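You operate a simulated robot arm through the tools that you are given. There is no shell and no other tool. Be economical: measure what you need, move in short steps, check, and stop when the job is done.

The job below is to be done with a simulated two-armed robot. You get a single attempt, and the scene is never put back.

TASK
On the left cork mat, fold the blue towel in half.

It is judged by the outcome, as a careful person would: the job done as asked, and still so three seconds after it is handed in. It fails if anything else is knocked over, pushed out of place, dropped, spilled or broken. Flat cloth is picked up by pressing the open fingertips on it (5 to 10 N) and closing them slowly along it; thin cloth reads only 2 to 8 mm in the jaws.

THE ROBOT
Two 7-joint arms with two-finger parallel grippers on one trunk, on a base that drives. Base frame: it is fixed to the floor where the robot stands at the start and does not move with it; the origin is under the middle of the robot, x ahead of it, y to its left, z up. Readings come in m, degrees, newtons and seconds.
The left shoulder is at the start at [0.07, 0.134, 1.076], the right one opposite. Places, roughly: left cork mat [0.5, 0, 0.8]. Payload 1.57 kg a hand.
The TCP of each hand is the grasp point between the finger pads, 0.03 m short of the fingertips. In the tool frame z runs along the fingers and y along their closing line. Largest opening 0.08 m; finger width 0.017, thickness 0.012; the body of the gripper, 0.04 by 0.082 m, starts 0.08 m behind the TCP.
Orientation is that of the tool frame in the base frame, as [roll, pitch, yaw] about the fixed x, y, z axes, in that order (R = Rz(yaw) Ry(pitch) Rx(roll)). With the fingers straight down and closing along the base's y, the tool's x points along the base's -x, its y along +y and its z along -z.

THE INTERFACE
- The arms move only by the tool jog_arm. It takes "left_targets", "right_targets" or both (then of equal length, played together; a hand with none holds still); each is a list of rows, each a list of 7 numbers: the shift along the tool's x, y, z in m, then the turn, a rotation vector about the tool's x, y, z in degrees, then the gripper command, from -1 (shut) to 1 (fully open), values between in proportion. In form: [[dx, dy, dz, ax, ay, az, gripper], ...]. A call has 1 to 10 rows; each row shifts and turns the commanded pose from where the row before left it, along the tool's axes as they then stand. Each row takes 0.2 s and may step no farther than 0.05 m and 8.6 degrees from the row before; otherwise, or with a gripper value out of range, the whole call is refused. Where a pose cannot be reached the arm comes as near as it can. A force on the tool above 40 N (or 10 N above the force at the start of the call, whichever is more), or a blocked arm, ends the call early, and 0.2 s more pass. Each finger travels about 0.153 m/s and halts on what it meets, pressing with about 23 N; the grip force reading is that of the motor and also rises with nothing between the fingers. The clock runs only during rows and for 0.2 s after the last one: add rows that do not move to give the fingers time. The reply holds the time, the measured pose of the TCP, the force on the tool along the base axes, the opening and the grip force, in the units named above and with some noise.
- Cameras (640 x 400 px; columns grow to the right, rows downward): "scene" is now at [0.1246, 0.0031, 1.2862]; the picture's right is [0.14, -0.99, 0.00], its down [-0.76, -0.10, -0.65] and it looks along [0.64, 0.09, -0.76] (base axes); focal length 248 px, centre (320, 200). "left" rides on the left gripper at [0.072, 0.007, -0.122] in its tool frame; the picture's right is [-0.09, 1.00, 0.00], its down [-0.84, -0.08, -0.54] and it looks along [-0.54, -0.05, 0.84] (tool axes); focal length 238 px, centre (320, 200). "right" rides on the right gripper at [0.072, -0.007, -0.122] in its tool frame; the picture's right is [0.09, 1.00, 0.00], its down [-0.84, 0.08, -0.54] and it looks along [-0.54, 0.05, 0.84] (tool axes); focal length 238 px, centre (320, 200). There is no depth. A picture from a camera that has moved, and an enlarged one, comes with that camera's place and axes in the base frame and with its lens. The place of the scene camera against the robot may be out by one fixed shift of up to 0.012 m in any direction.
- camera(camera): a new picture of that camera. The clock stands still meanwhile.
- raise_lower(by): slides the trunk up (or, below 0, down) by that many m; the arms and the scene camera ride with it, the base frame stays. It gives what a move gives, with no picture.
- base_move(legs): drives the robot by 1 to 6 legs, each [ahead, left, turn to the left] in m, m and degrees, along the robot's own axes; the way and the turn of a leg run together, so that a leg with both is an arc; at most 1.5 m and 180 degrees a leg. The arms and the cameras ride along, it lands a little off, and it stops where it bumps. It gives what a move gives.
- head_to(pan, tilt): turns the head with the scene camera to pan (to the left, within 86 degrees either way) and tilt (down, from -29 to 69), counted from straight ahead of the robot. It gives what a move gives.
- enlarge(camera, box): a new picture of the part [left, top, right, bottom] of that camera's present view, enlarged. The clock stands still meanwhile.
- finish_job(): hands the job in; it is judged then, once.

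Work in short steps. Places have to be worked out from the pictures, the camera data and where the tool is seen: move nearer, look again, correct. Check each grasp and each placing, and mend what went wrong. You have 120 turns and 100 pictures in all, those below and enlarged ones among them. Open the grippers and draw the arms clear of the work before you hand the job in, unless the task says otherwise; then end with one line.

The tools are called after "Call:" as a command line: name --argument value ..., lists and objects as JSON in quotes. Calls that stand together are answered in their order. jog_arm: Moves the arms, as the interface text tells. Its arguments: {"type":"object","properties":{"left_targets":{"type":"array","items":{"type":"array","items":{"type":"number"}}},"right_targets":{"type":"array","items":{"type":"array","items":{"type":"number"}}}},"required":[]} The other tools are called the same way: raise_lower (by) slides the trunk up or down; base_move (legs) drives the base; head_to (pan, tilt) turns the head that bears the scene camera; camera (camera) takes a picture; enlarge (camera, box) takes an enlarged picture of a part of a camera's view; finish_job () hands the job in.

At the start:

```text
time: 0.0
left_eef_pos: [0.4196, 0.1935, 0.9925]
left_tool_rot: [180.0, 0.0, 180.0]
left_force: [0.0, -0.6, -0.8]
left_grip_width: 0.0798
left_grasp_force: 0.1
right_eef_pos: [0.4315, -0.2067, 0.9275]
right_tool_rot: [179.8, 0.1, 180.0]
right_force: [0.2, -0.1, 0.5]
right_grip_width: 0.08
right_grasp_force: 0.2
trunk travel left (down, up): [-0.65, 0.29]
robot x, y, heading: [-0.0015, 0.0001, 0.1]
head pan, tilt: [7.8, 49.8]
```

scene: 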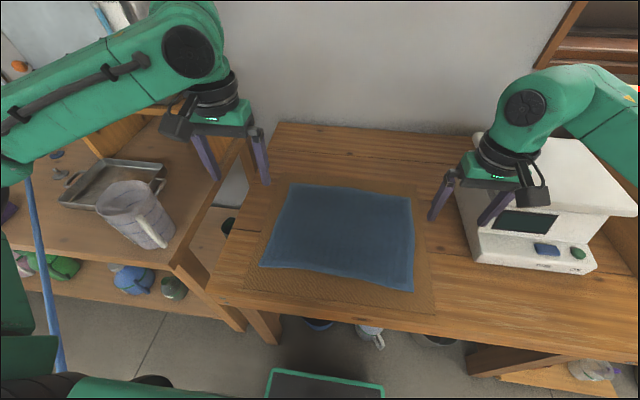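
right: 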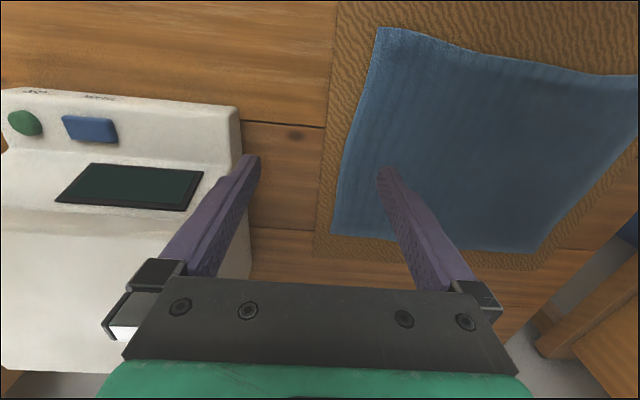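
left: 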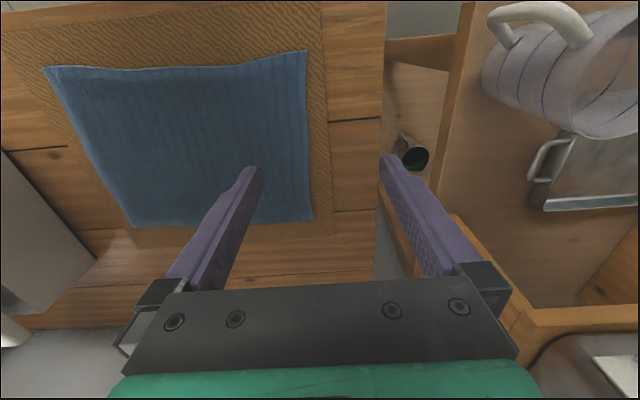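

The towel seems to span about x 0.36–0.66, y −0.19–0.18. The plan is to take both near corners and carry them to the far edge. First I check for room ahead of the base.

Call:
head_to --pan 0 --tilt 66

Call:
camera --camera "scene"

```text
time: 0.8
left_eef_pos: [0.4204, 0.1925, 0.992]
left_tool_rot: [180.0, 0.0, -179.8]
left_force: [0.0, 0.0, 0.0]
left_grip_width: 0.0802
left_grasp_force: 0.0
right_eef_pos: [0.4314, -0.2053, 0.9284]
right_tool_rot: [179.9, 0.1, -180.0]
right_force: [-0.1, 0.3, -0.6]
right_grip_width: 0.0799
right_grasp_force: 0.0
trunk travel left (down, up): [-0.65, 0.29]
robot x, y, heading: [0.0013, -0.0007, -0.2]
head pan, tilt: [0.0, 66.0]
```

```text
96 pictures are left
camera scene: at [0.1076, -0.0074, 1.2667], right [0.0, -1.0, 0.0], down [-0.91, 0.0, -0.41], along [0.41, 0.0, -0.91], focal length 248 px, centre (320, 200)
```

scene: 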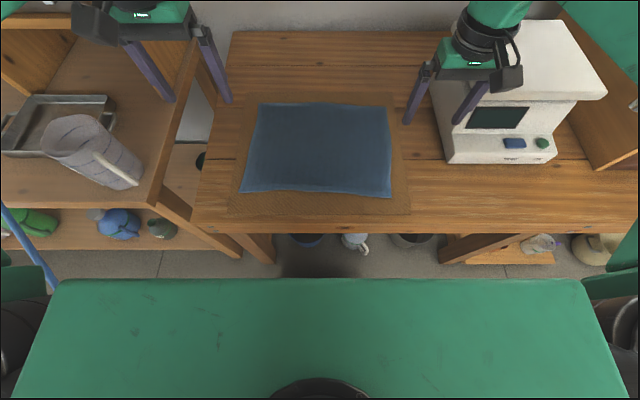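

Both views agree; the near corners lie at about (0.38, 0.19) and (0.36, −0.18). I bring both hands, half open, above points just inside those corners.

Call:
jog_arm --left_targets '[[0.005, -0.0085, 0.038, 0, 0, 0, 0], [0.005, -0.0085, 0.038, 0, 0, 0, 0], [0.005, -0.0085, 0.038, 0, 0, 0, 0], [0.005, -0.0085, 0.038, 0, 0, 0, 0], [0.005, -0.0085, 0.038, 0, 0, 0, 0], [0, 0, 0, 0, 0, 0, 0]]' --right_targets '[[0.0107, 0.012, 0.0257, 0, 0, 0, 0], [0.0107, 0.012, 0.0257, 0, 0, 0, 0], [0.0107, 0.012, 0.0257, 0, 0, 0, 0], [0.0107, 0.012, 0.0257, 0, 0, 0, 0], [0.0107, 0.012, 0.0257, 0, 0, 0, 0], [0, 0, 0, 0, 0, 0, 0]]'

Call:
camera --camera "left"

Call:
camera --camera "right"

Call:
camera --camera "scene"

```text
time: 2.2
left_eef_pos: [0.3943, 0.1493, 0.8028]
left_tool_rot: [180.0, 0.1, -179.9]
left_force: [-0.4, 0.6, 0.8]
left_grip_width: 0.04
left_grasp_force: 0.0
right_eef_pos: [0.3765, -0.1475, 0.7989]
right_tool_rot: [180.0, 0.0, -180.0]
right_force: [0.5, 0.1, -0.1]
right_grip_width: 0.0399
right_grasp_force: 0.0
trunk travel left (down, up): [-0.65, 0.29]
robot x, y, heading: [0.0014, -0.0025, 0.2]
head pan, tilt: [0.0, 66.0]
```

```text
95 pictures are left
camera left: at [0.3215, 0.1561, 0.924], right [0.09, 1.0, 0.0], down [0.84, -0.08, 0.54], along [0.54, -0.05, -0.84], focal length 238 px, centre (320, 200)
```

left: 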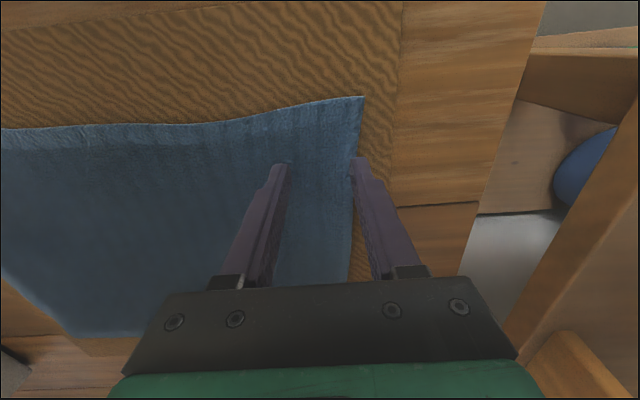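

```text
94 pictures are left
camera right: at [0.3066, -0.1544, 0.9204], right [-0.09, 1.0, 0.0], down [0.84, 0.08, 0.54], along [0.54, 0.05, -0.84], focal length 238 px, centre (320, 200)
```

right: 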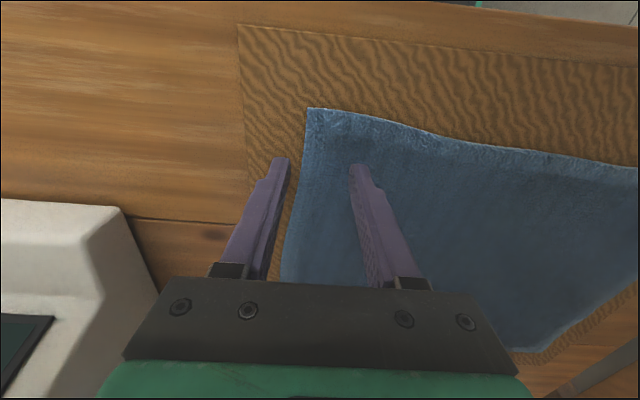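

```text
93 pictures are left
camera scene: at [0.1073, -0.0075, 1.2667], right [0.0, -1.0, 0.0], down [-0.91, 0.0, -0.41], along [0.41, 0.0, -0.91], focal length 248 px, centre (320, 200)
```

scene: 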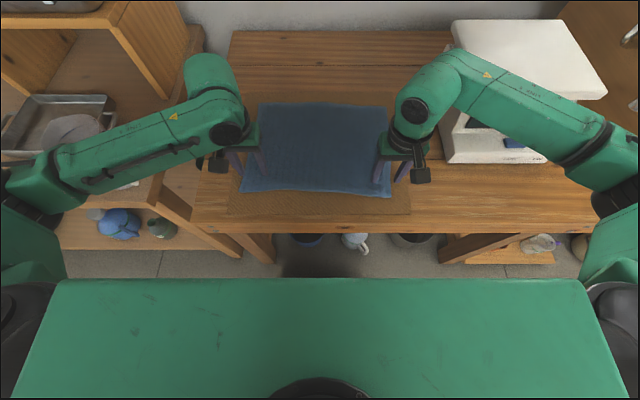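

The hand cameras put the left near corner at (0.359, 0.188) and the right one at (0.349, −0.159). I shift to just inside each and stop shortly above the cloth.

Call:
jog_arm --left_targets '[[0.0107, -0.0005, 0.01, 0, 0, 0, -0.15], [0.0107, -0.0005, 0.013, 0, 0, 0, -0.15], [0, 0, 0.02, 0, 0, 0, -0.15], [0, 0, 0, 0, 0, 0, -0.15]]' --right_targets '[[0.0052, 0.0098, 0.01, 0, 0, 0, -0.15], [0.0052, 0.0098, 0.01, 0, 0, 0, -0.15], [0, 0, 0.019, 0, 0, 0, -0.15], [0, 0, 0, 0, 0, 0, -0.15]]'

Call:
camera --camera "left"

Call:
camera --camera "right"

```text
time: 2.6
left_eef_pos: [0.3823, 0.1485, 0.7958]
left_tool_rot: [-179.9, 0.8, -180.0]
left_force: [-3.9, 0.3, 13.9]
left_grip_width: 0.0335
left_grasp_force: 0.1
right_eef_pos: [0.3745, -0.136, 0.7956]
right_tool_rot: [179.6, 1.0, 179.7]
right_force: [-3.6, -1.4, 14.1]
right_grip_width: 0.0322
right_grasp_force: 0.0
trunk travel left (down, up): [-0.65, 0.29]
robot x, y, heading: [-0.0024, 0.0057, -0.1]
head pan, tilt: [0.0, 66.0]
stopped in row 2 (right hand): the force on the tool passed its limit (the readings are from after the stop); the commanded pose is now the measured one
```

```text
92 pictures are left
camera left: at [0.3095, 0.1548, 0.9169], right [0.09, 1.0, 0.0], down [0.83, -0.08, 0.55], along [0.55, -0.05, -0.83], focal length 238 px, centre (320, 200)
```

left: 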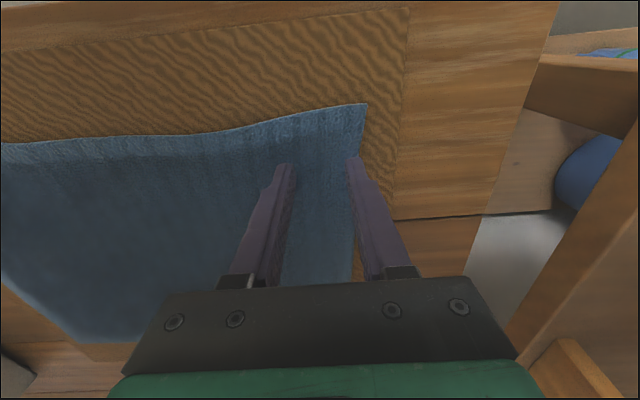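

```text
91 pictures are left
camera right: at [0.3015, -0.1449, 0.9159], right [-0.09, 1.0, 0.0], down [0.83, 0.07, 0.56], along [0.55, 0.05, -0.83], focal length 238 px, centre (320, 200)
```

right: 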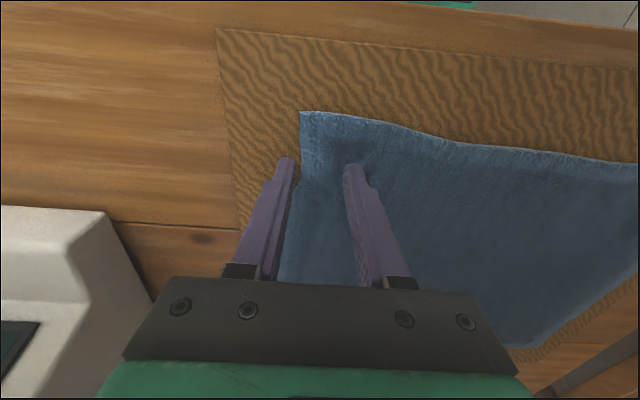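

Contact came at TCP z≈0.796, so the cloth top is at about 0.765, higher than I assumed. Redoing the sums, the near corners are at (0.342, 0.180) and (0.338, −0.153). I lift, shift to inside them and hover.

Call:
jog_arm --left_targets '[[0, 0, -0.016, 0, 0, 0, -0.15], [0.012, -0.0048, 0, 0, 0, 0, -0.15], [0.0123, -0.0048, 0, 0, 0, 0, -0.15], [0, 0, 0, 0, 0, 0, -0.15]]' --right_targets '[[0, 0, -0.016, 0, 0, 0, -0.15], [0.0115, 0.0085, 0, 0, 0, 0, -0.15], [0.011, 0.0085, 0, 0, 0, 0, -0.15], [0, 0, 0, 0, 0, 0, -0.15]]'

Call:
camera --camera "left"

Call:
camera --camera "right"

```text
time: 3.6
left_eef_pos: [0.3614, 0.139, 0.8097]
left_tool_rot: [-180.0, 0.5, -179.9]
left_force: [0.3, -0.9, 0.0]
left_grip_width: 0.0341
left_grasp_force: 0.1
right_eef_pos: [0.3539, -0.1208, 0.8091]
right_tool_rot: [179.8, 0.7, 179.7]
right_force: [0.8, 0.2, -0.6]
right_grip_width: 0.0341
right_grasp_force: 0.1
trunk travel left (down, up): [-0.65, 0.29]
robot x, y, heading: [0.0017, -0.0053, 0.3]
head pan, tilt: [0.0, 66.0]
```

```text
90 pictures are left
camera left: at [0.2877, 0.1453, 0.9306], right [0.09, 1.0, 0.0], down [0.83, -0.08, 0.55], along [0.55, -0.05, -0.84], focal length 238 px, centre (320, 200)
```

left: 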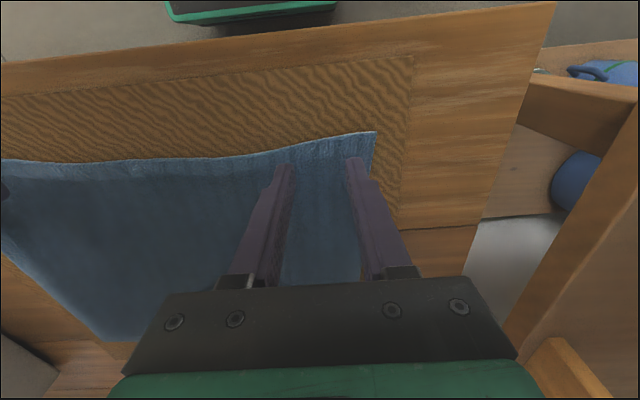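

```text
89 pictures are left
camera right: at [0.2816, -0.1277, 0.9293], right [-0.09, 1.0, 0.0], down [0.83, 0.07, 0.55], along [0.55, 0.05, -0.83], focal length 238 px, centre (320, 200)
```

right: 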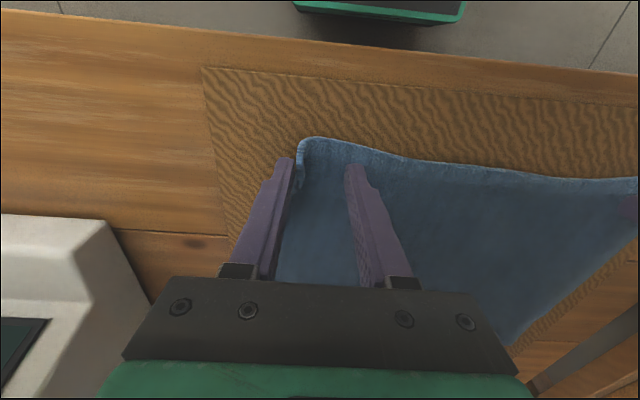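

The left hand is well set; the right corner shifted inward to about y −0.135, so I move the right hand 2 cm inward, then lower both gently to touch.

Call:
jog_arm --left_targets '[[0, 0, 0, 0, 0, 0, -0.15], [0, 0, 0, 0, 0, 0, -0.15], [0, 0, 0.005, 0, 0, 0, -0.15], [0, 0, 0.005, 0, 0, 0, -0.15], [0, 0, 0.002, 0, 0, 0, -0.15], [0, 0, 0, 0, 0, 0, -0.15]]' --right_targets '[[0, 0.01, 0, 0, 0, 0, -0.15], [0, 0.01, 0, 0, 0, 0, -0.15], [0, 0, 0.005, 0, 0, 0, -0.15], [0, 0, 0.005, 0, 0, 0, -0.15], [0, 0, 0.002, 0, 0, 0, -0.15], [0, 0, 0, 0, 0, 0, -0.15]]'

Call:
camera --camera "right"

```text
time: 5.0
left_eef_pos: [0.3604, 0.138, 0.7975]
left_tool_rot: [-179.9, 0.5, -179.8]
left_force: [0.9, 0.3, 1.5]
left_grip_width: 0.0342
left_grasp_force: 0.0
right_eef_pos: [0.3535, -0.0993, 0.7975]
right_tool_rot: [179.8, 1.0, 179.7]
right_force: [2.9, 0.4, 14.9]
right_grip_width: 0.0341
right_grasp_force: 0.5
trunk travel left (down, up): [-0.65, 0.29]
robot x, y, heading: [-0.0011, 0.0013, 0.0]
head pan, tilt: [0.0, 66.0]
```

```text
88 pictures are left
camera right: at [0.2814, -0.1072, 0.9181], right [-0.09, 1.0, 0.0], down [0.83, 0.07, 0.56], along [0.55, 0.05, -0.83], focal length 238 px, centre (320, 200)
```

right: 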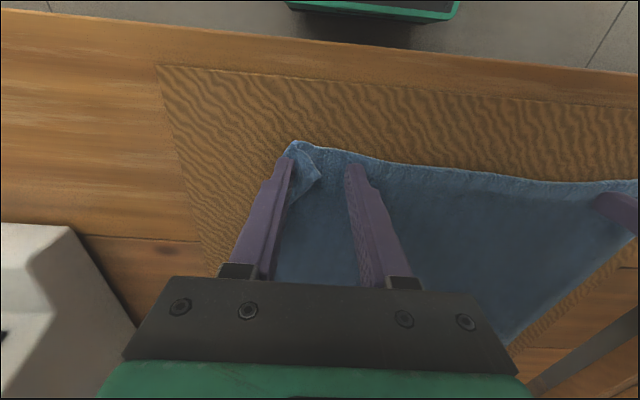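

The right outer finger pushed the corner inward. I lift only the right hand and look again.

Call:
jog_arm --right_targets '[[0, -0.004, -0.015, 0, 0, 0, -0.15], [0, 0, -0.03, 0, 0, 0, -0.15], [0, 0, -0.02, 0, 0, 0, -0.15], [0, 0, 0, 0, 0, 0, -0.15]]'

Call:
camera --camera "right"

Call:
camera --camera "left"

```text
time: 6.0
left_eef_pos: [0.3609, 0.1387, 0.7972]
left_tool_rot: [-179.9, 0.4, -179.9]
left_force: [0.7, 0.5, 2.5]
left_grip_width: 0.0343
left_grasp_force: 0.0
right_eef_pos: [0.3518, -0.1044, 0.8615]
right_tool_rot: [179.7, 0.8, 179.7]
right_force: [-1.0, 0.3, -0.5]
right_grip_width: 0.0338
right_grasp_force: 0.0
trunk travel left (down, up): [-0.65, 0.29]
robot x, y, heading: [0.0017, -0.0001, -0.1]
head pan, tilt: [0.0, 66.0]
```

```text
87 pictures are left
camera right: at [0.2801, -0.1123, 0.9824], right [-0.09, 1.0, 0.0], down [0.83, 0.07, 0.55], along [0.55, 0.05, -0.83], focal length 238 px, centre (320, 200)
```

right: 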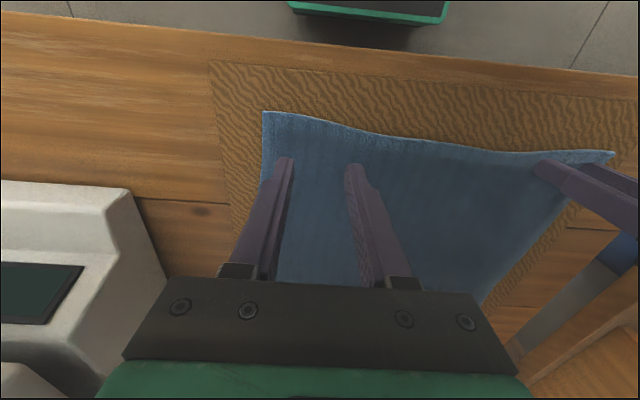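

```text
86 pictures are left
camera left: at [0.2873, 0.1453, 0.9185], right [0.09, 1.0, 0.0], down [0.83, -0.08, 0.55], along [0.55, -0.05, -0.84], focal length 238 px, centre (320, 200)
```

left: 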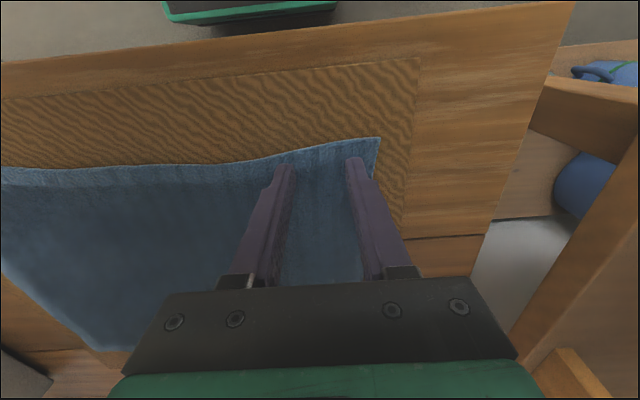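

The corner sprang back flat, at (0.336, −0.157), and the right hand is now well inside it. I lower the right hand straight down to light contact.

Call:
jog_arm --right_targets '[[0, -0.005, 0.02, 0, 0, 0, -0.15], [0, 0, 0.025, 0, 0, 0, -0.15], [0, 0, 0.013, 0, 0, 0, -0.15], [0, 0, 0.006, 0, 0, 0, -0.15], [0, 0, 0.0, 0, 0, 0, -0.15]]' --left_targets '[[0, 0, 0, 0, 0, 0, -0.15], [0, 0, 0, 0, 0, 0, -0.15], [0, 0, 0, 0, 0, 0, -0.15], [0, 0, 0.001, 0, 0, 0, -0.15], [0, 0, 0.001, 0, 0, 0, -0.15]]'

Call:
camera --camera "right"

```text
time: 7.2
left_eef_pos: [0.3608, 0.1384, 0.7977]
left_tool_rot: [-179.9, 0.7, -179.9]
left_force: [-0.3, -0.7, 10.8]
left_grip_width: 0.0336
left_grasp_force: 0.0
right_eef_pos: [0.3527, -0.1101, 0.7984]
right_tool_rot: [179.7, 0.9, 179.7]
right_force: [1.0, 0.6, 0.5]
right_grip_width: 0.034
right_grasp_force: 0.0
trunk travel left (down, up): [-0.65, 0.29]
robot x, y, heading: [-0.0013, -0.0031, -0.3]
head pan, tilt: [0.0, 66.0]
```

```text
85 pictures are left
camera right: at [0.2802, -0.1173, 0.9185], right [-0.09, 1.0, 0.0], down [0.83, 0.07, 0.56], along [0.55, 0.05, -0.83], focal length 238 px, centre (320, 200)
```

right: 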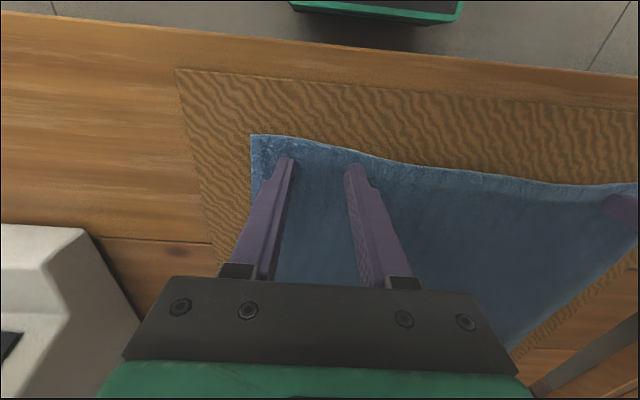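

The left hand presses at about 11 N and the right hand is placed well inside its corner. I press the right down 2 mm more and close both slowly.

Call:
jog_arm --right_targets '[[0, 0, 0.0012, 0, 0, 0, -0.15], [0, 0, 0.0012, 0, 0, 0, -0.25], [0, 0, 0, 0, 0, 0, -0.35], [0, 0, 0, 0, 0, 0, -0.45], [0, 0, 0, 0, 0, 0, -0.55], [0, 0, 0, 0, 0, 0, -0.65], [0, 0, 0, 0, 0, 0, -0.75], [0, 0, 0, 0, 0, 0, -0.85], [0, 0, 0, 0, 0, 0, -1], [0, 0, 0, 0, 0, 0, -1]]' --left_targets '[[0, 0, 0, 0, 0, 0, -0.15], [0, 0, 0, 0, 0, 0, -0.25], [0, 0, 0, 0, 0, 0, -0.35], [0, 0, 0, 0, 0, 0, -0.45], [0, 0, 0, 0, 0, 0, -0.55], [0, 0, 0, 0, 0, 0, -0.65], [0, 0, 0, 0, 0, 0, -0.75], [0, 0, 0, 0, 0, 0, -0.85], [0, 0, 0, 0, 0, 0, -1], [0, 0, 0, 0, 0, 0, -1]]'

Call:
camera --camera "right"

Call:
camera --camera "left"

```text
time: 9.4
left_eef_pos: [0.36, 0.1381, 0.7963]
left_tool_rot: [-179.9, 0.7, 180.0]
left_force: [-1.6, -9.6, 10.6]
left_grip_width: 0.0041
left_grasp_force: 23.0
right_eef_pos: [0.3525, -0.1079, 0.7968]
right_tool_rot: [179.7, 0.9, 179.6]
right_force: [0.7, 10.1, 9.7]
right_grip_width: 0.0039
right_grasp_force: 23.2
trunk travel left (down, up): [-0.65, 0.29]
robot x, y, heading: [0.0003, -0.0026, 0.0]
head pan, tilt: [0.0, 66.0]
```

```text
84 pictures are left
camera right: at [0.28, -0.1167, 0.9167], right [-0.09, 1.0, 0.0], down [0.83, 0.07, 0.56], along [0.55, 0.05, -0.83], focal length 238 px, centre (320, 200)
```

right: 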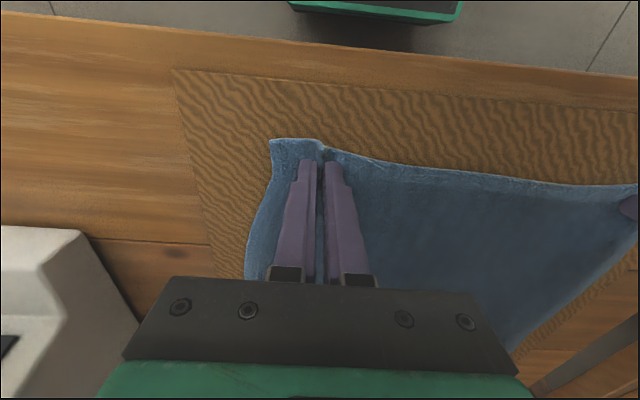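

```text
83 pictures are left
camera left: at [0.2857, 0.1452, 0.9172], right [0.09, 1.0, 0.0], down [0.83, -0.08, 0.55], along [0.55, -0.05, -0.83], focal length 238 px, centre (320, 200)
```

left: 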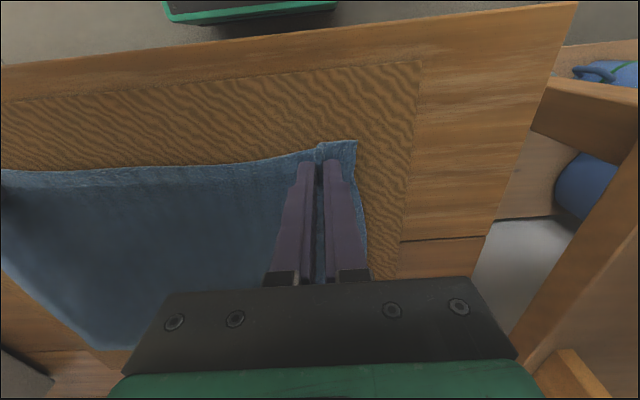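

Both hands hold cloth (4 mm, 23 N). I lift along an arc to halfway over the fold line at x≈0.48 and check.

Call:
jog_arm --left_targets '[[-0.002, 0, -0.018, 0, 0, 0, -1], [-0.004, 0, -0.0175, 0, 0, 0, -1], [-0.008, 0, -0.016, 0, 0, 0, -1], [-0.009, 0, -0.016, 0, 0, 0, -1], [-0.013, 0, -0.0135, 0, 0, 0, -1], [-0.0136, 0, -0.012, 0, 0, 0, -1], [-0.0165, 0, -0.009, 0, 0, 0, -1], [-0.017, 0, -0.007, 0, 0, 0, -1], [-0.0185, 0, -0.004, 0, 0, 0, -1], [-0.0185, 0, -0.002, 0, 0, 0, -1]]' --right_targets '[[-0.002, 0, -0.018, 0, 0, 0, -1], [-0.004, 0, -0.0175, 0, 0, 0, -1], [-0.008, 0, -0.016, 0, 0, 0, -1], [-0.009, 0, -0.016, 0, 0, 0, -1], [-0.013, 0, -0.0135, 0, 0, 0, -1], [-0.0136, 0, -0.012, 0, 0, 0, -1], [-0.0165, 0, -0.009, 0, 0, 0, -1], [-0.017, 0, -0.007, 0, 0, 0, -1], [-0.0185, 0, -0.004, 0, 0, 0, -1], [-0.0185, 0, -0.002, 0, 0, 0, -1]]'

Call:
camera --camera "scene"

Call:
camera --camera "left"

```text
time: 11.7
left_eef_pos: [0.4816, 0.1378, 0.9118]
left_tool_rot: [-180.0, 0.5, -179.9]
left_force: [-0.8, -10.8, -0.4]
left_grip_width: 0.0042
left_grasp_force: 22.9
right_eef_pos: [0.4739, -0.1088, 0.9126]
right_tool_rot: [179.8, 0.8, 179.7]
right_force: [-0.1, 10.5, -0.9]
right_grip_width: 0.0039
right_grasp_force: 22.9
trunk travel left (down, up): [-0.65, 0.29]
robot x, y, heading: [0.001, 0.001, -0.2]
head pan, tilt: [0.0, 66.0]
```

```text
82 pictures are left
camera scene: at [0.109, -0.0076, 1.2665], right [0.0, -1.0, 0.0], down [-0.91, 0.0, -0.41], along [0.41, 0.0, -0.91], focal length 248 px, centre (320, 200)
```

scene: 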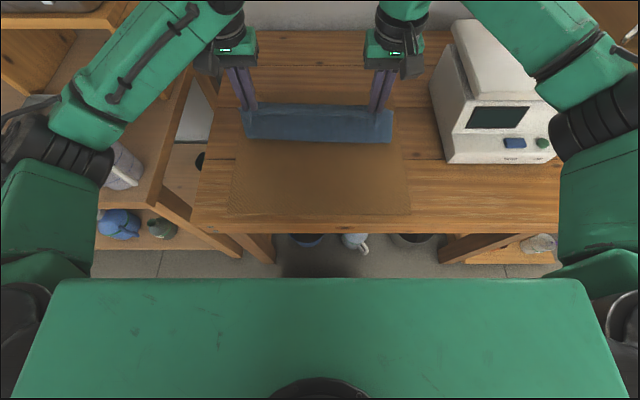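

```text
81 pictures are left
camera left: at [0.408, 0.1453, 1.0327], right [0.09, 1.0, 0.0], down [0.83, -0.08, 0.55], along [0.55, -0.05, -0.84], focal length 238 px, centre (320, 200)
```

left: 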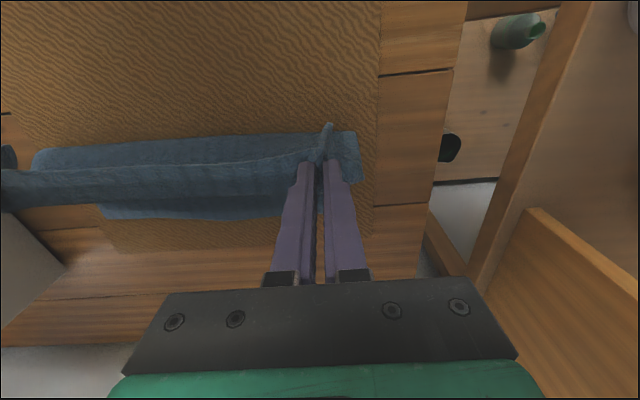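

The near half is up and the fold line is at about x 0.48–0.49; the cloth edge is taut between the hands (≈10 N). I ease it slightly inward and lay it down along the second half of the arc.

Call:
jog_arm --left_targets '[[-0.0185, -0.002, 0.002, 0, 0, 0, -1], [-0.0185, -0.001, 0.004, 0, 0, 0, -1], [-0.017, 0, 0.007, 0, 0, 0, -1], [-0.0165, 0, 0.009, 0, 0, 0, -1], [-0.0136, 0, 0.012, 0, 0, 0, -1], [-0.013, 0, 0.0135, 0, 0, 0, -1], [-0.009, 0, 0.016, 0, 0, 0, -1], [-0.008, 0, 0.016, 0, 0, 0, -1], [-0.004, 0, 0.0165, 0, 0, 0, -1], [0, 0, 0.008, 0, 0, 0, -1]]' --right_targets '[[-0.0185, 0.002, 0.002, 0, 0, 0, -1], [-0.0185, 0.001, 0.004, 0, 0, 0, -1], [-0.017, 0, 0.007, 0, 0, 0, -1], [-0.0165, 0, 0.009, 0, 0, 0, -1], [-0.0136, 0, 0.012, 0, 0, 0, -1], [-0.013, 0, 0.0135, 0, 0, 0, -1], [-0.009, 0, 0.016, 0, 0, 0, -1], [-0.008, 0, 0.016, 0, 0, 0, -1], [-0.004, 0, 0.0165, 0, 0, 0, -1], [0, 0, 0.008, 0, 0, 0, -1]]'

Call:
camera --camera "left"

Call:
camera --camera "right"

Call:
camera --camera "scene"

```text
time: 13.8
left_eef_pos: [0.6001, 0.1352, 0.8085]
left_tool_rot: [-179.9, 0.5, -179.8]
left_force: [0.2, -5.3, 2.0]
left_grip_width: 0.0039
left_grasp_force: 23.3
right_eef_pos: [0.5916, -0.1082, 0.8099]
right_tool_rot: [179.8, 0.8, 179.6]
right_force: [0.5, 4.4, 0.3]
right_grip_width: 0.0039
right_grasp_force: 22.5
trunk travel left (down, up): [-0.65, 0.29]
robot x, y, heading: [0.0014, 0.0015, -0.0]
head pan, tilt: [0.0, 66.0]
```

```text
80 pictures are left
camera left: at [0.526, 0.1426, 0.93], right [0.09, 1.0, 0.0], down [0.83, -0.08, 0.55], along [0.55, -0.05, -0.84], focal length 238 px, centre (320, 200)
```

left: 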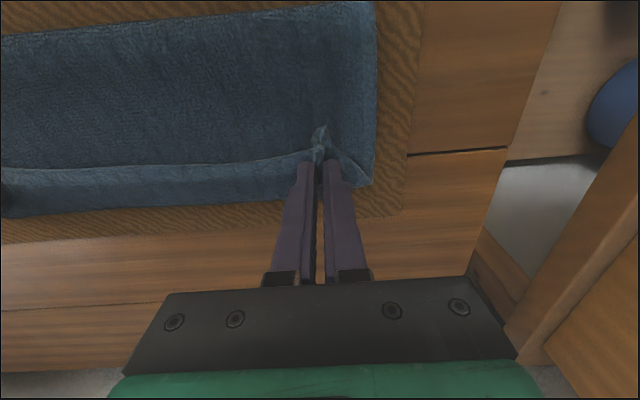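

```text
79 pictures are left
camera right: at [0.5191, -0.1151, 0.9303], right [-0.09, 1.0, 0.0], down [0.83, 0.07, 0.55], along [0.55, 0.05, -0.83], focal length 238 px, centre (320, 200)
```

right: 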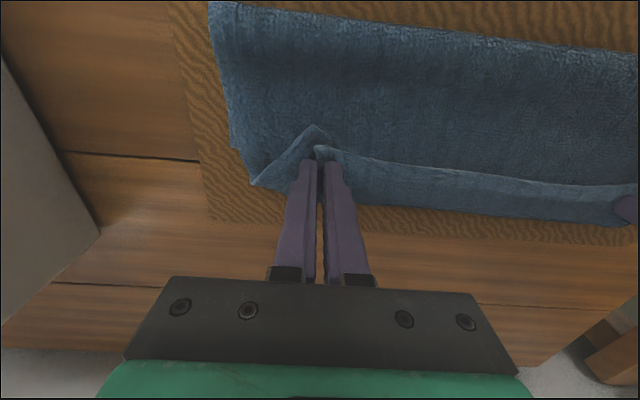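

```text
78 pictures are left
camera scene: at [0.1074, -0.0076, 1.2668], right [0.0, -1.0, 0.0], down [-0.91, 0.0, -0.41], along [0.41, 0.0, -0.91], focal length 248 px, centre (320, 200)
```

scene: 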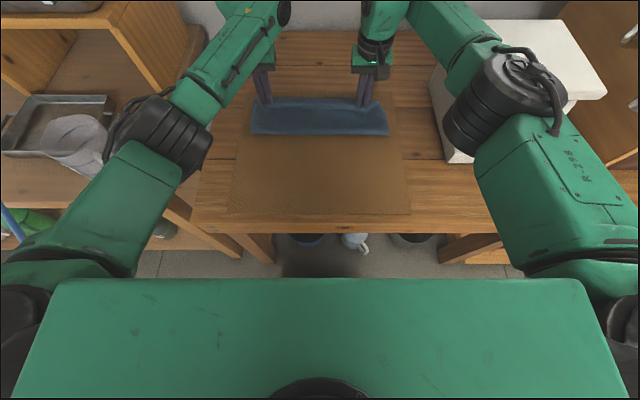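

The near edge is over the far edge but about 3 cm short, with some slack. I carry both hands 2 cm further forward and look.

Call:
jog_arm --left_targets '[[-0.008, 0, 0, 0, 0, 0, -1], [-0.008, 0, 0, 0, 0, 0, -1], [-0.006, 0, 0.0, 0, 0, 0, -1], [0, 0, 0, 0, 0, 0, -1]]' --right_targets '[[-0.008, 0, 0, 0, 0, 0, -1], [-0.008, 0, 0, 0, 0, 0, -1], [-0.006, 0, 0.0, 0, 0, 0, -1], [0, 0, 0, 0, 0, 0, -1]]'

Call:
camera --camera "left"

Call:
enlarge --camera "scene" --box '[220, 60, 420, 185]'

```text
time: 14.8
left_eef_pos: [0.6126, 0.1372, 0.8097]
left_tool_rot: [-179.8, 0.5, -180.0]
left_force: [-0.3, -4.8, 0.6]
left_grip_width: 0.004
left_grasp_force: 22.8
left hand out of reach, approached as far as the arm can: row 2, 3
right_eef_pos: [0.5992, -0.1065, 0.8101]
right_tool_rot: [179.8, 0.9, 179.8]
right_force: [0.1, 4.2, 0.3]
right_grip_width: 0.0037
right_grasp_force: 23.2
right hand out of reach, approached as far as the arm can: row 2, 3
trunk travel left (down, up): [-0.65, 0.29]
robot x, y, heading: [0.0009, -0.0001, 0.2]
head pan, tilt: [0.0, 66.0]
```

```text
77 pictures are left
camera left: at [0.5384, 0.1431, 0.93], right [0.09, 1.0, 0.0], down [0.83, -0.08, 0.55], along [0.55, -0.05, -0.84], focal length 238 px, centre (320, 200)
```

left: 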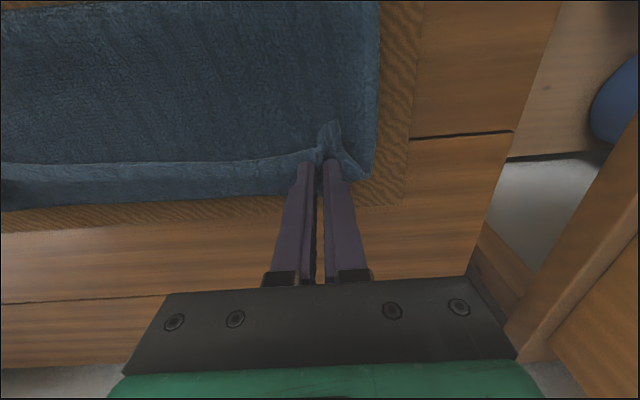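

```text
3.20 times, centred on (320, 122) of scene
camera zoom: at [0.1076, -0.008, 1.2667], right [0.0, -1.0, 0.0], down [-0.91, 0.0, -0.41], along [0.41, 0.0, -0.91], focal length 792 px, centre (320, 448)
```

zoom: 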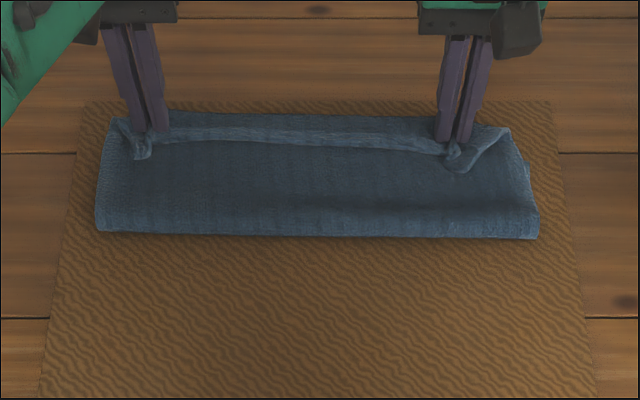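

Reach is used up, but the top edge now lies nearly on the far edge. I lower the few mm left, open slowly, and rise straight up.

Call:
jog_arm --left_targets '[[0, 0, 0.004, 0, 0, 0, -1], [0, 0, 0.003, 0, 0, 0, -1], [0, 0, 0, 0, 0, 0, -0.8], [0, 0, 0, 0, 0, 0, -0.6], [0, 0, 0, 0, 0, 0, -0.4], [0, 0, 0, 0, 0, 0, -0.4], [0, 0, -0.01, 0, 0, 0, -0.4], [0, 0, -0.02, 0, 0, 0, -0.4], [0, 0, -0.03, 0, 0, 0, -0.4], [0, 0, -0.03, 0, 0, 0, -0.4]]' --right_targets '[[0, 0, 0.004, 0, 0, 0, -1], [0, 0, 0.003, 0, 0, 0, -1], [0, 0, 0, 0, 0, 0, -0.8], [0, 0, 0, 0, 0, 0, -0.6], [0, 0, 0, 0, 0, 0, -0.4], [0, 0, 0, 0, 0, 0, -0.4], [0, 0, -0.01, 0, 0, 0, -0.4], [0, 0, -0.02, 0, 0, 0, -0.4], [0, 0, -0.03, 0, 0, 0, -0.4], [0, 0, -0.03, 0, 0, 0, -0.4]]'

Call:
enlarge --camera "scene" --box '[220, 60, 420, 185]'

Call:
camera --camera "left"

Call:
camera --camera "right"

```text
time: 17.1
left_eef_pos: [0.6094, 0.1372, 0.8924]
left_tool_rot: [-179.9, 0.5, -179.9]
left_force: [-0.1, 0.2, 0.6]
left_grip_width: 0.0242
left_grasp_force: 0.1
right_eef_pos: [0.5972, -0.1082, 0.8944]
right_tool_rot: [179.9, 0.8, 179.7]
right_force: [0.9, -0.4, 0.2]
right_grip_width: 0.0241
right_grasp_force: 0.1
trunk travel left (down, up): [-0.65, 0.29]
robot x, y, heading: [-0.0015, 0.0027, -0.1]
head pan, tilt: [0.0, 66.0]
```

```text
3.20 times, centred on (320, 122) of scene
camera zoom: at [0.1066, -0.0078, 1.2667], right [0.0, -1.0, 0.0], down [-0.91, 0.0, -0.41], along [0.41, 0.0, -0.91], focal length 792 px, centre (320, 448)
```

zoom: 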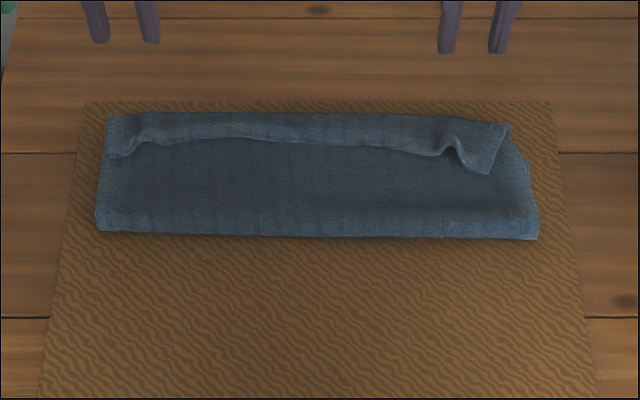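

```text
74 pictures are left
camera left: at [0.5362, 0.1441, 1.0137], right [0.09, 1.0, 0.0], down [0.83, -0.08, 0.55], along [0.55, -0.05, -0.84], focal length 238 px, centre (320, 200)
```

left: 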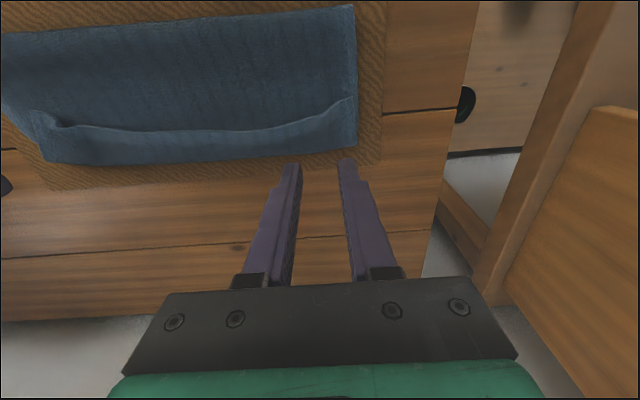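

```text
73 pictures are left
camera right: at [0.5251, -0.1157, 1.0139], right [-0.09, 1.0, 0.0], down [0.83, 0.07, 0.55], along [0.55, 0.05, -0.83], focal length 238 px, centre (320, 200)
```

right: 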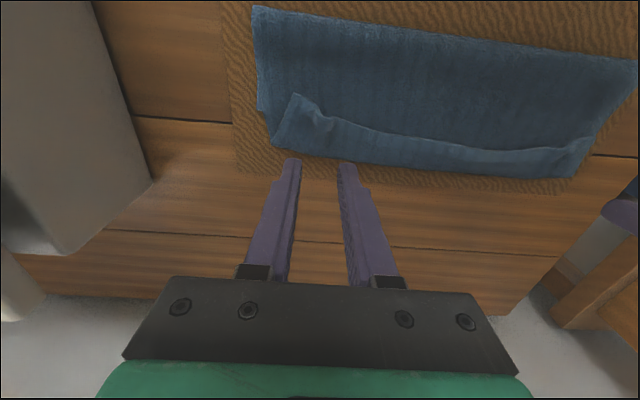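

The cloth settled folded, but the top layer is about 3 cm too long and its hem strip flipped back on itself (fold at x 0.512, far edge 0.633, hem at 0.60). I'll need more reach, so I raise the hands and drive about 4.5 cm ahead, where there is room.

Call:
jog_arm --left_targets '[[0.02, 0, -0.02, 0, 0, 0, -1], [0.025, 0, -0.02, 0, 0, 0, -1], [0.02, 0, 0, 0, 0, 0, -1]]' --right_targets '[[0.02, 0, -0.02, 0, 0, 0, -1], [0.025, 0, -0.02, 0, 0, 0, -1], [0.02, 0, 0, 0, 0, 0, -1]]'

Call:
base_move --legs '[[0.045, 0, 0]]'

Call:
camera --camera "left"

Call:
camera --camera "right"

Call:
camera --camera "scene"

```text
time: 17.9
left_eef_pos: [0.545, 0.1372, 0.9302]
left_tool_rot: [-179.9, 0.4, -179.9]
left_force: [-0.4, 0.8, -0.2]
left_grip_width: 0.0
left_grasp_force: 21.6
right_eef_pos: [0.533, -0.1092, 0.9312]
right_tool_rot: [179.8, 0.8, 179.6]
right_force: [-0.6, -0.5, 0.1]
right_grip_width: 0.0
right_grasp_force: 21.3
trunk travel left (down, up): [-0.65, 0.29]
robot x, y, heading: [0.0019, 0.0009, 0.0]
head pan, tilt: [0.0, 66.0]
```

```text
time: 18.8
left_eef_pos: [0.5879, 0.1377, 0.9325]
left_tool_rot: [-179.9, 0.7, -180.0]
left_force: [0.7, -0.5, 0.9]
left_grip_width: 0.0
left_grasp_force: 21.0
right_eef_pos: [0.5747, -0.1071, 0.9333]
right_tool_rot: [179.8, 0.9, 179.7]
right_force: [0.2, 0.1, 0.3]
right_grip_width: 0.0001
right_grasp_force: 21.5
trunk travel left (down, up): [-0.65, 0.29]
robot x, y, heading: [0.0477, -0.0019, -0.3]
head pan, tilt: [0.0, 66.0]
```

```text
72 pictures are left
camera left: at [0.5142, 0.1447, 1.0528], right [0.09, 1.0, 0.0], down [0.83, -0.08, 0.55], along [0.55, -0.05, -0.83], focal length 238 px, centre (320, 200)
```

left: 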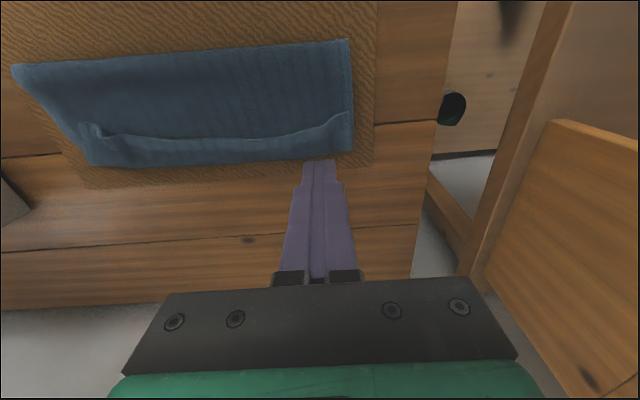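

```text
71 pictures are left
camera right: at [0.5034, -0.1154, 1.0535], right [-0.09, 1.0, 0.0], down [0.83, 0.07, 0.56], along [0.55, 0.05, -0.83], focal length 238 px, centre (320, 200)
```

right: 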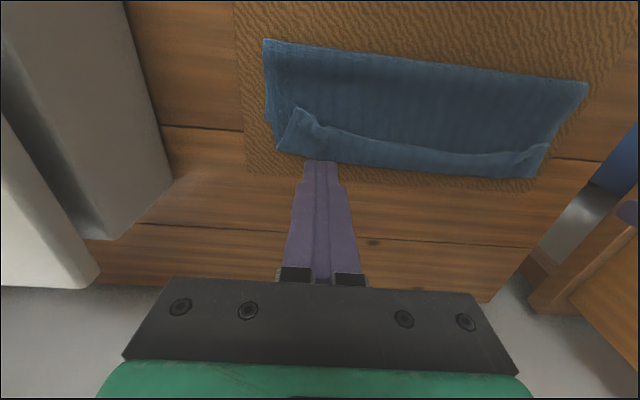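

```text
70 pictures are left
camera scene: at [0.15, -0.0074, 1.2669], right [0.0, -1.0, 0.0], down [-0.91, 0.0, -0.41], along [0.41, 0.0, -0.91], focal length 248 px, centre (320, 200)
```

scene: 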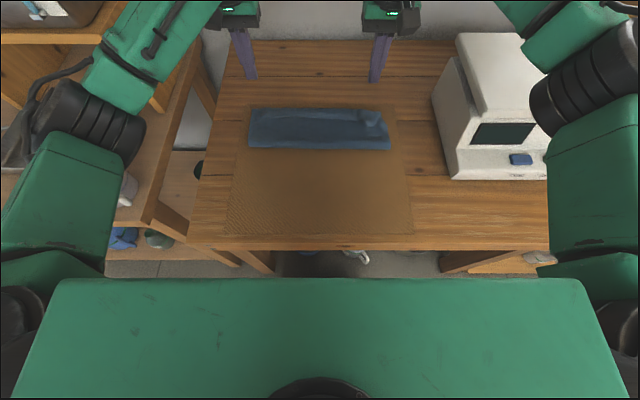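

Base is at x 0.048. I'll flip the hem strip forward like a page: closed fingertips placed just on the robot side of the hem, near each end. Approach to 1 cm above the cloth first.

Call:
jog_arm --left_targets '[[0.008, -0.003, 0.03, 0, 0, 0, -1], [0.008, -0.003, 0.03, 0, 0, 0, -1], [0.007, -0.002, 0.03, 0, 0, 0, -1], [0, 0, 0.026, 0, 0, 0, -1], [0, 0, 0, 0, 0, 0, -1]]' --right_targets '[[0.008, -0.003, 0.03, 0, 0, 0, -1], [0.008, -0.003, 0.03, 0, 0, 0, -1], [0.007, -0.002, 0.03, 0, 0, 0, -1], [0, 0, 0.026, 0, 0, 0, -1], [0, 0, 0, 0, 0, 0, -1]]'

Call:
camera --camera "left"

Call:
camera --camera "right"

```text
time: 19.9
left_eef_pos: [0.5671, 0.1292, 0.8136]
left_tool_rot: [-180.0, 0.5, -179.9]
left_force: [-1.3, -0.9, 0.2]
left_grip_width: 0.0
left_grasp_force: 21.5
right_eef_pos: [0.5561, -0.1152, 0.8155]
right_tool_rot: [179.9, 0.8, 179.6]
right_force: [0.3, -0.4, 0.5]
right_grip_width: 0.0
right_grasp_force: 21.5
trunk travel left (down, up): [-0.65, 0.29]
robot x, y, heading: [0.0472, -0.0012, -0.1]
head pan, tilt: [0.0, 66.0]
```

```text
69 pictures are left
camera left: at [0.4932, 0.1364, 0.9355], right [0.09, 1.0, 0.0], down [0.83, -0.07, 0.55], along [0.55, -0.05, -0.84], focal length 238 px, centre (320, 200)
```

left: 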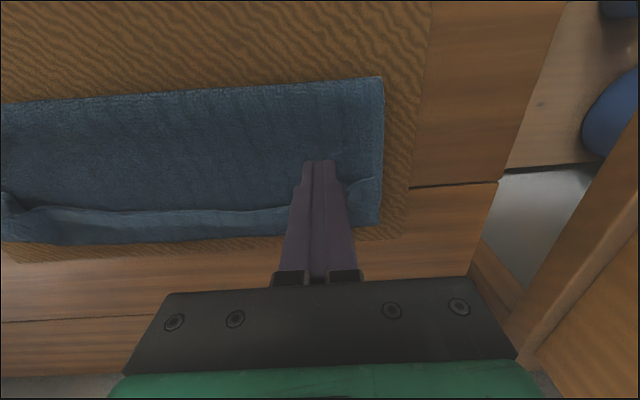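

```text
68 pictures are left
camera right: at [0.484, -0.123, 0.9355], right [-0.09, 1.0, 0.0], down [0.83, 0.07, 0.55], along [0.55, 0.05, -0.83], focal length 238 px, centre (320, 200)
```

right: 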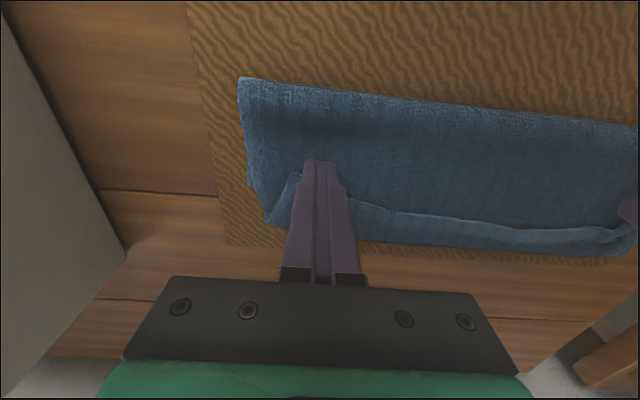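

Fingertips are just on the robot side of the hem. I lower to barely above the top layer and push forward, rising gently.

Call:
jog_arm --left_targets '[[0, 0, 0.012, 0, 0, 0, -1], [0, 0, 0, 0, 0, 0, -1], [-0.008, 0, 0, 0, 0, 0, -1], [-0.008, 0, 0, 0, 0, 0, -1], [-0.008, 0, -0.002, 0, 0, 0, -1], [-0.008, 0, -0.003, 0, 0, 0, -1], [-0.008, 0, -0.003, 0, 0, 0, -1], [-0.008, 0, -0.002, 0, 0, 0, -1], [0, 0, 0, 0, 0, 0, -1]]' --right_targets '[[0, 0, 0.0135, 0, 0, 0, -1], [0, 0, 0, 0, 0, 0, -1], [-0.008, 0, 0, 0, 0, 0, -1], [-0.008, 0, 0, 0, 0, 0, -1], [-0.008, 0, -0.002, 0, 0, 0, -1], [-0.008, 0, -0.003, 0, 0, 0, -1], [-0.008, 0, -0.003, 0, 0, 0, -1], [-0.008, 0, -0.002, 0, 0, 0, -1], [0, 0, 0, 0, 0, 0, -1]]'

Call:
camera --camera "left"

Call:
camera --camera "right"

```text
time: 21.9
left_eef_pos: [0.616, 0.1286, 0.8141]
left_tool_rot: [180.0, 0.5, -179.9]
left_force: [-0.5, -0.5, -0.3]
left_grip_width: 0.0
left_grasp_force: 21.4
right_eef_pos: [0.604, -0.1152, 0.8132]
right_tool_rot: [179.8, 0.8, 179.7]
right_force: [0.6, -0.4, 0.4]
right_grip_width: 0.0
right_grasp_force: 21.1
trunk travel left (down, up): [-0.65, 0.29]
robot x, y, heading: [0.0441, 0.0006, -0.2]
head pan, tilt: [0.0, 66.0]
```

```text
67 pictures are left
camera left: at [0.5421, 0.1362, 0.9347], right [0.09, 1.0, 0.0], down [0.83, -0.08, 0.55], along [0.55, -0.05, -0.84], focal length 238 px, centre (320, 200)
```

left: 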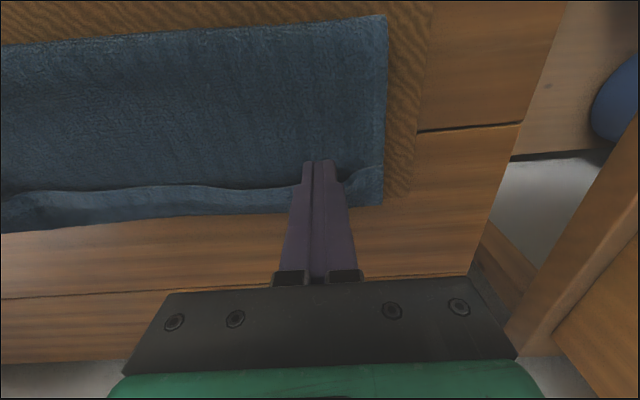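

```text
66 pictures are left
camera right: at [0.5321, -0.123, 0.934], right [-0.09, 1.0, 0.0], down [0.83, 0.07, 0.55], along [0.55, 0.05, -0.83], focal length 238 px, centre (320, 200)
```

right: 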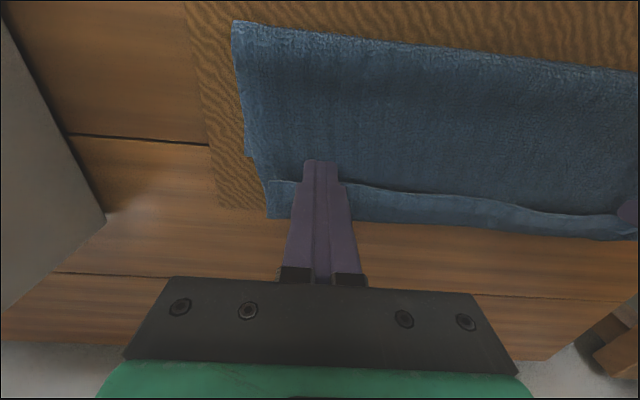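

The whole towel slid forward about 2 cm rather than the strip flipping. I lift the hands away and look closely.

Call:
jog_arm --left_targets '[[0, 0, -0.03, 0, 0, 0, -1], [0, 0, -0.04, 0, 0, 0, -1], [0.03, 0, -0.03, 0, 0, 0, -1], [0.03, 0, 0, 0, 0, 0, -1]]' --right_targets '[[0, 0, -0.03, 0, 0, 0, -1], [0, 0, -0.04, 0, 0, 0, -1], [0.03, 0, -0.03, 0, 0, 0, -1], [0.03, 0, 0, 0, 0, 0, -1]]'

Call:
camera --camera "left"

Call:
enlarge --camera "right" --box '[200, 40, 640, 230]'

Call:
enlarge --camera "scene" --box '[220, 60, 420, 185]'

```text
time: 22.9
left_eef_pos: [0.5535, 0.1303, 0.9128]
left_tool_rot: [-179.8, 0.5, -180.0]
left_force: [0.2, 0.2, -0.1]
left_grip_width: 0.0003
left_grasp_force: 21.6
right_eef_pos: [0.5422, -0.1159, 0.9123]
right_tool_rot: [179.7, 0.9, 179.7]
right_force: [0.1, 0.2, -0.1]
right_grip_width: 0.0
right_grasp_force: 21.5
trunk travel left (down, up): [-0.65, 0.29]
robot x, y, heading: [0.0394, 0.0012, -0.1]
head pan, tilt: [0.0, 66.0]
```

```text
65 pictures are left
camera left: at [0.48, 0.1368, 1.0341], right [0.09, 1.0, 0.0], down [0.83, -0.08, 0.55], along [0.55, -0.05, -0.84], focal length 238 px, centre (320, 200)
```

left: 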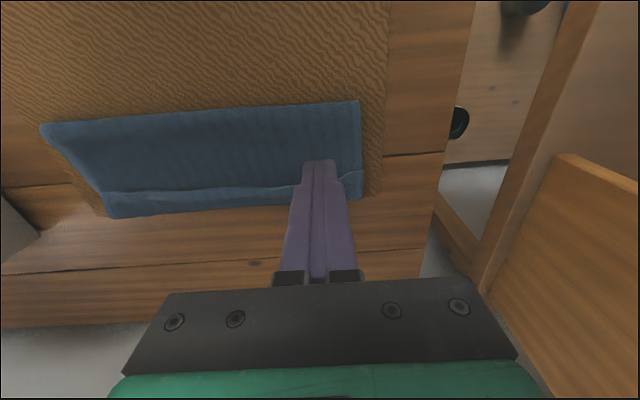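

```text
1.45 times, centred on (420, 135) of right
camera zoom: at [0.4691, -0.1233, 1.0335], right [-0.09, 1.0, 0.0], down [0.83, 0.07, 0.56], along [0.55, 0.05, -0.83], focal length 347 px, centre (174, 294)
```

zoom: 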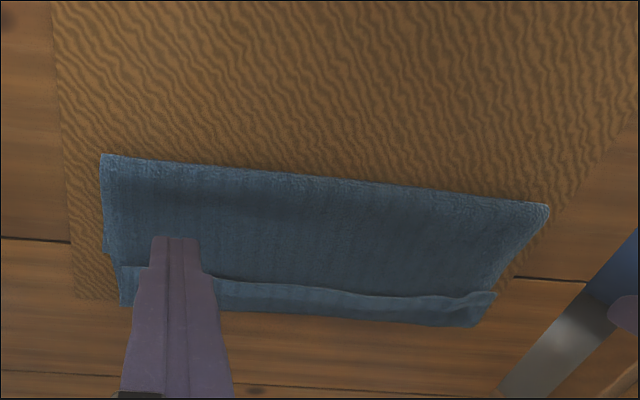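

```text
3.20 times, centred on (320, 122) of scene
camera zoom: at [0.1511, -0.0078, 1.2668], right [0.0, -1.0, 0.0], down [-0.91, 0.0, -0.41], along [0.41, 0.0, -0.91], focal length 792 px, centre (320, 448)
```

zoom: 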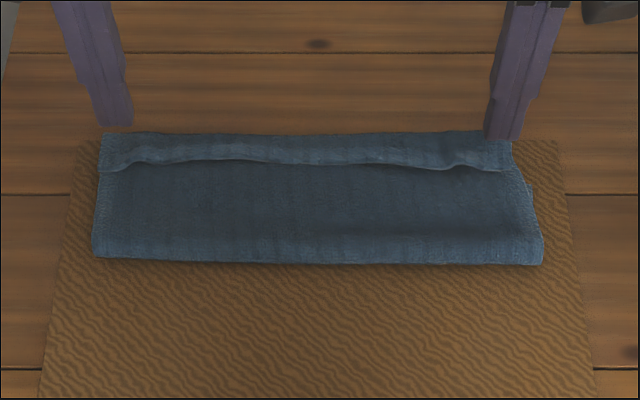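

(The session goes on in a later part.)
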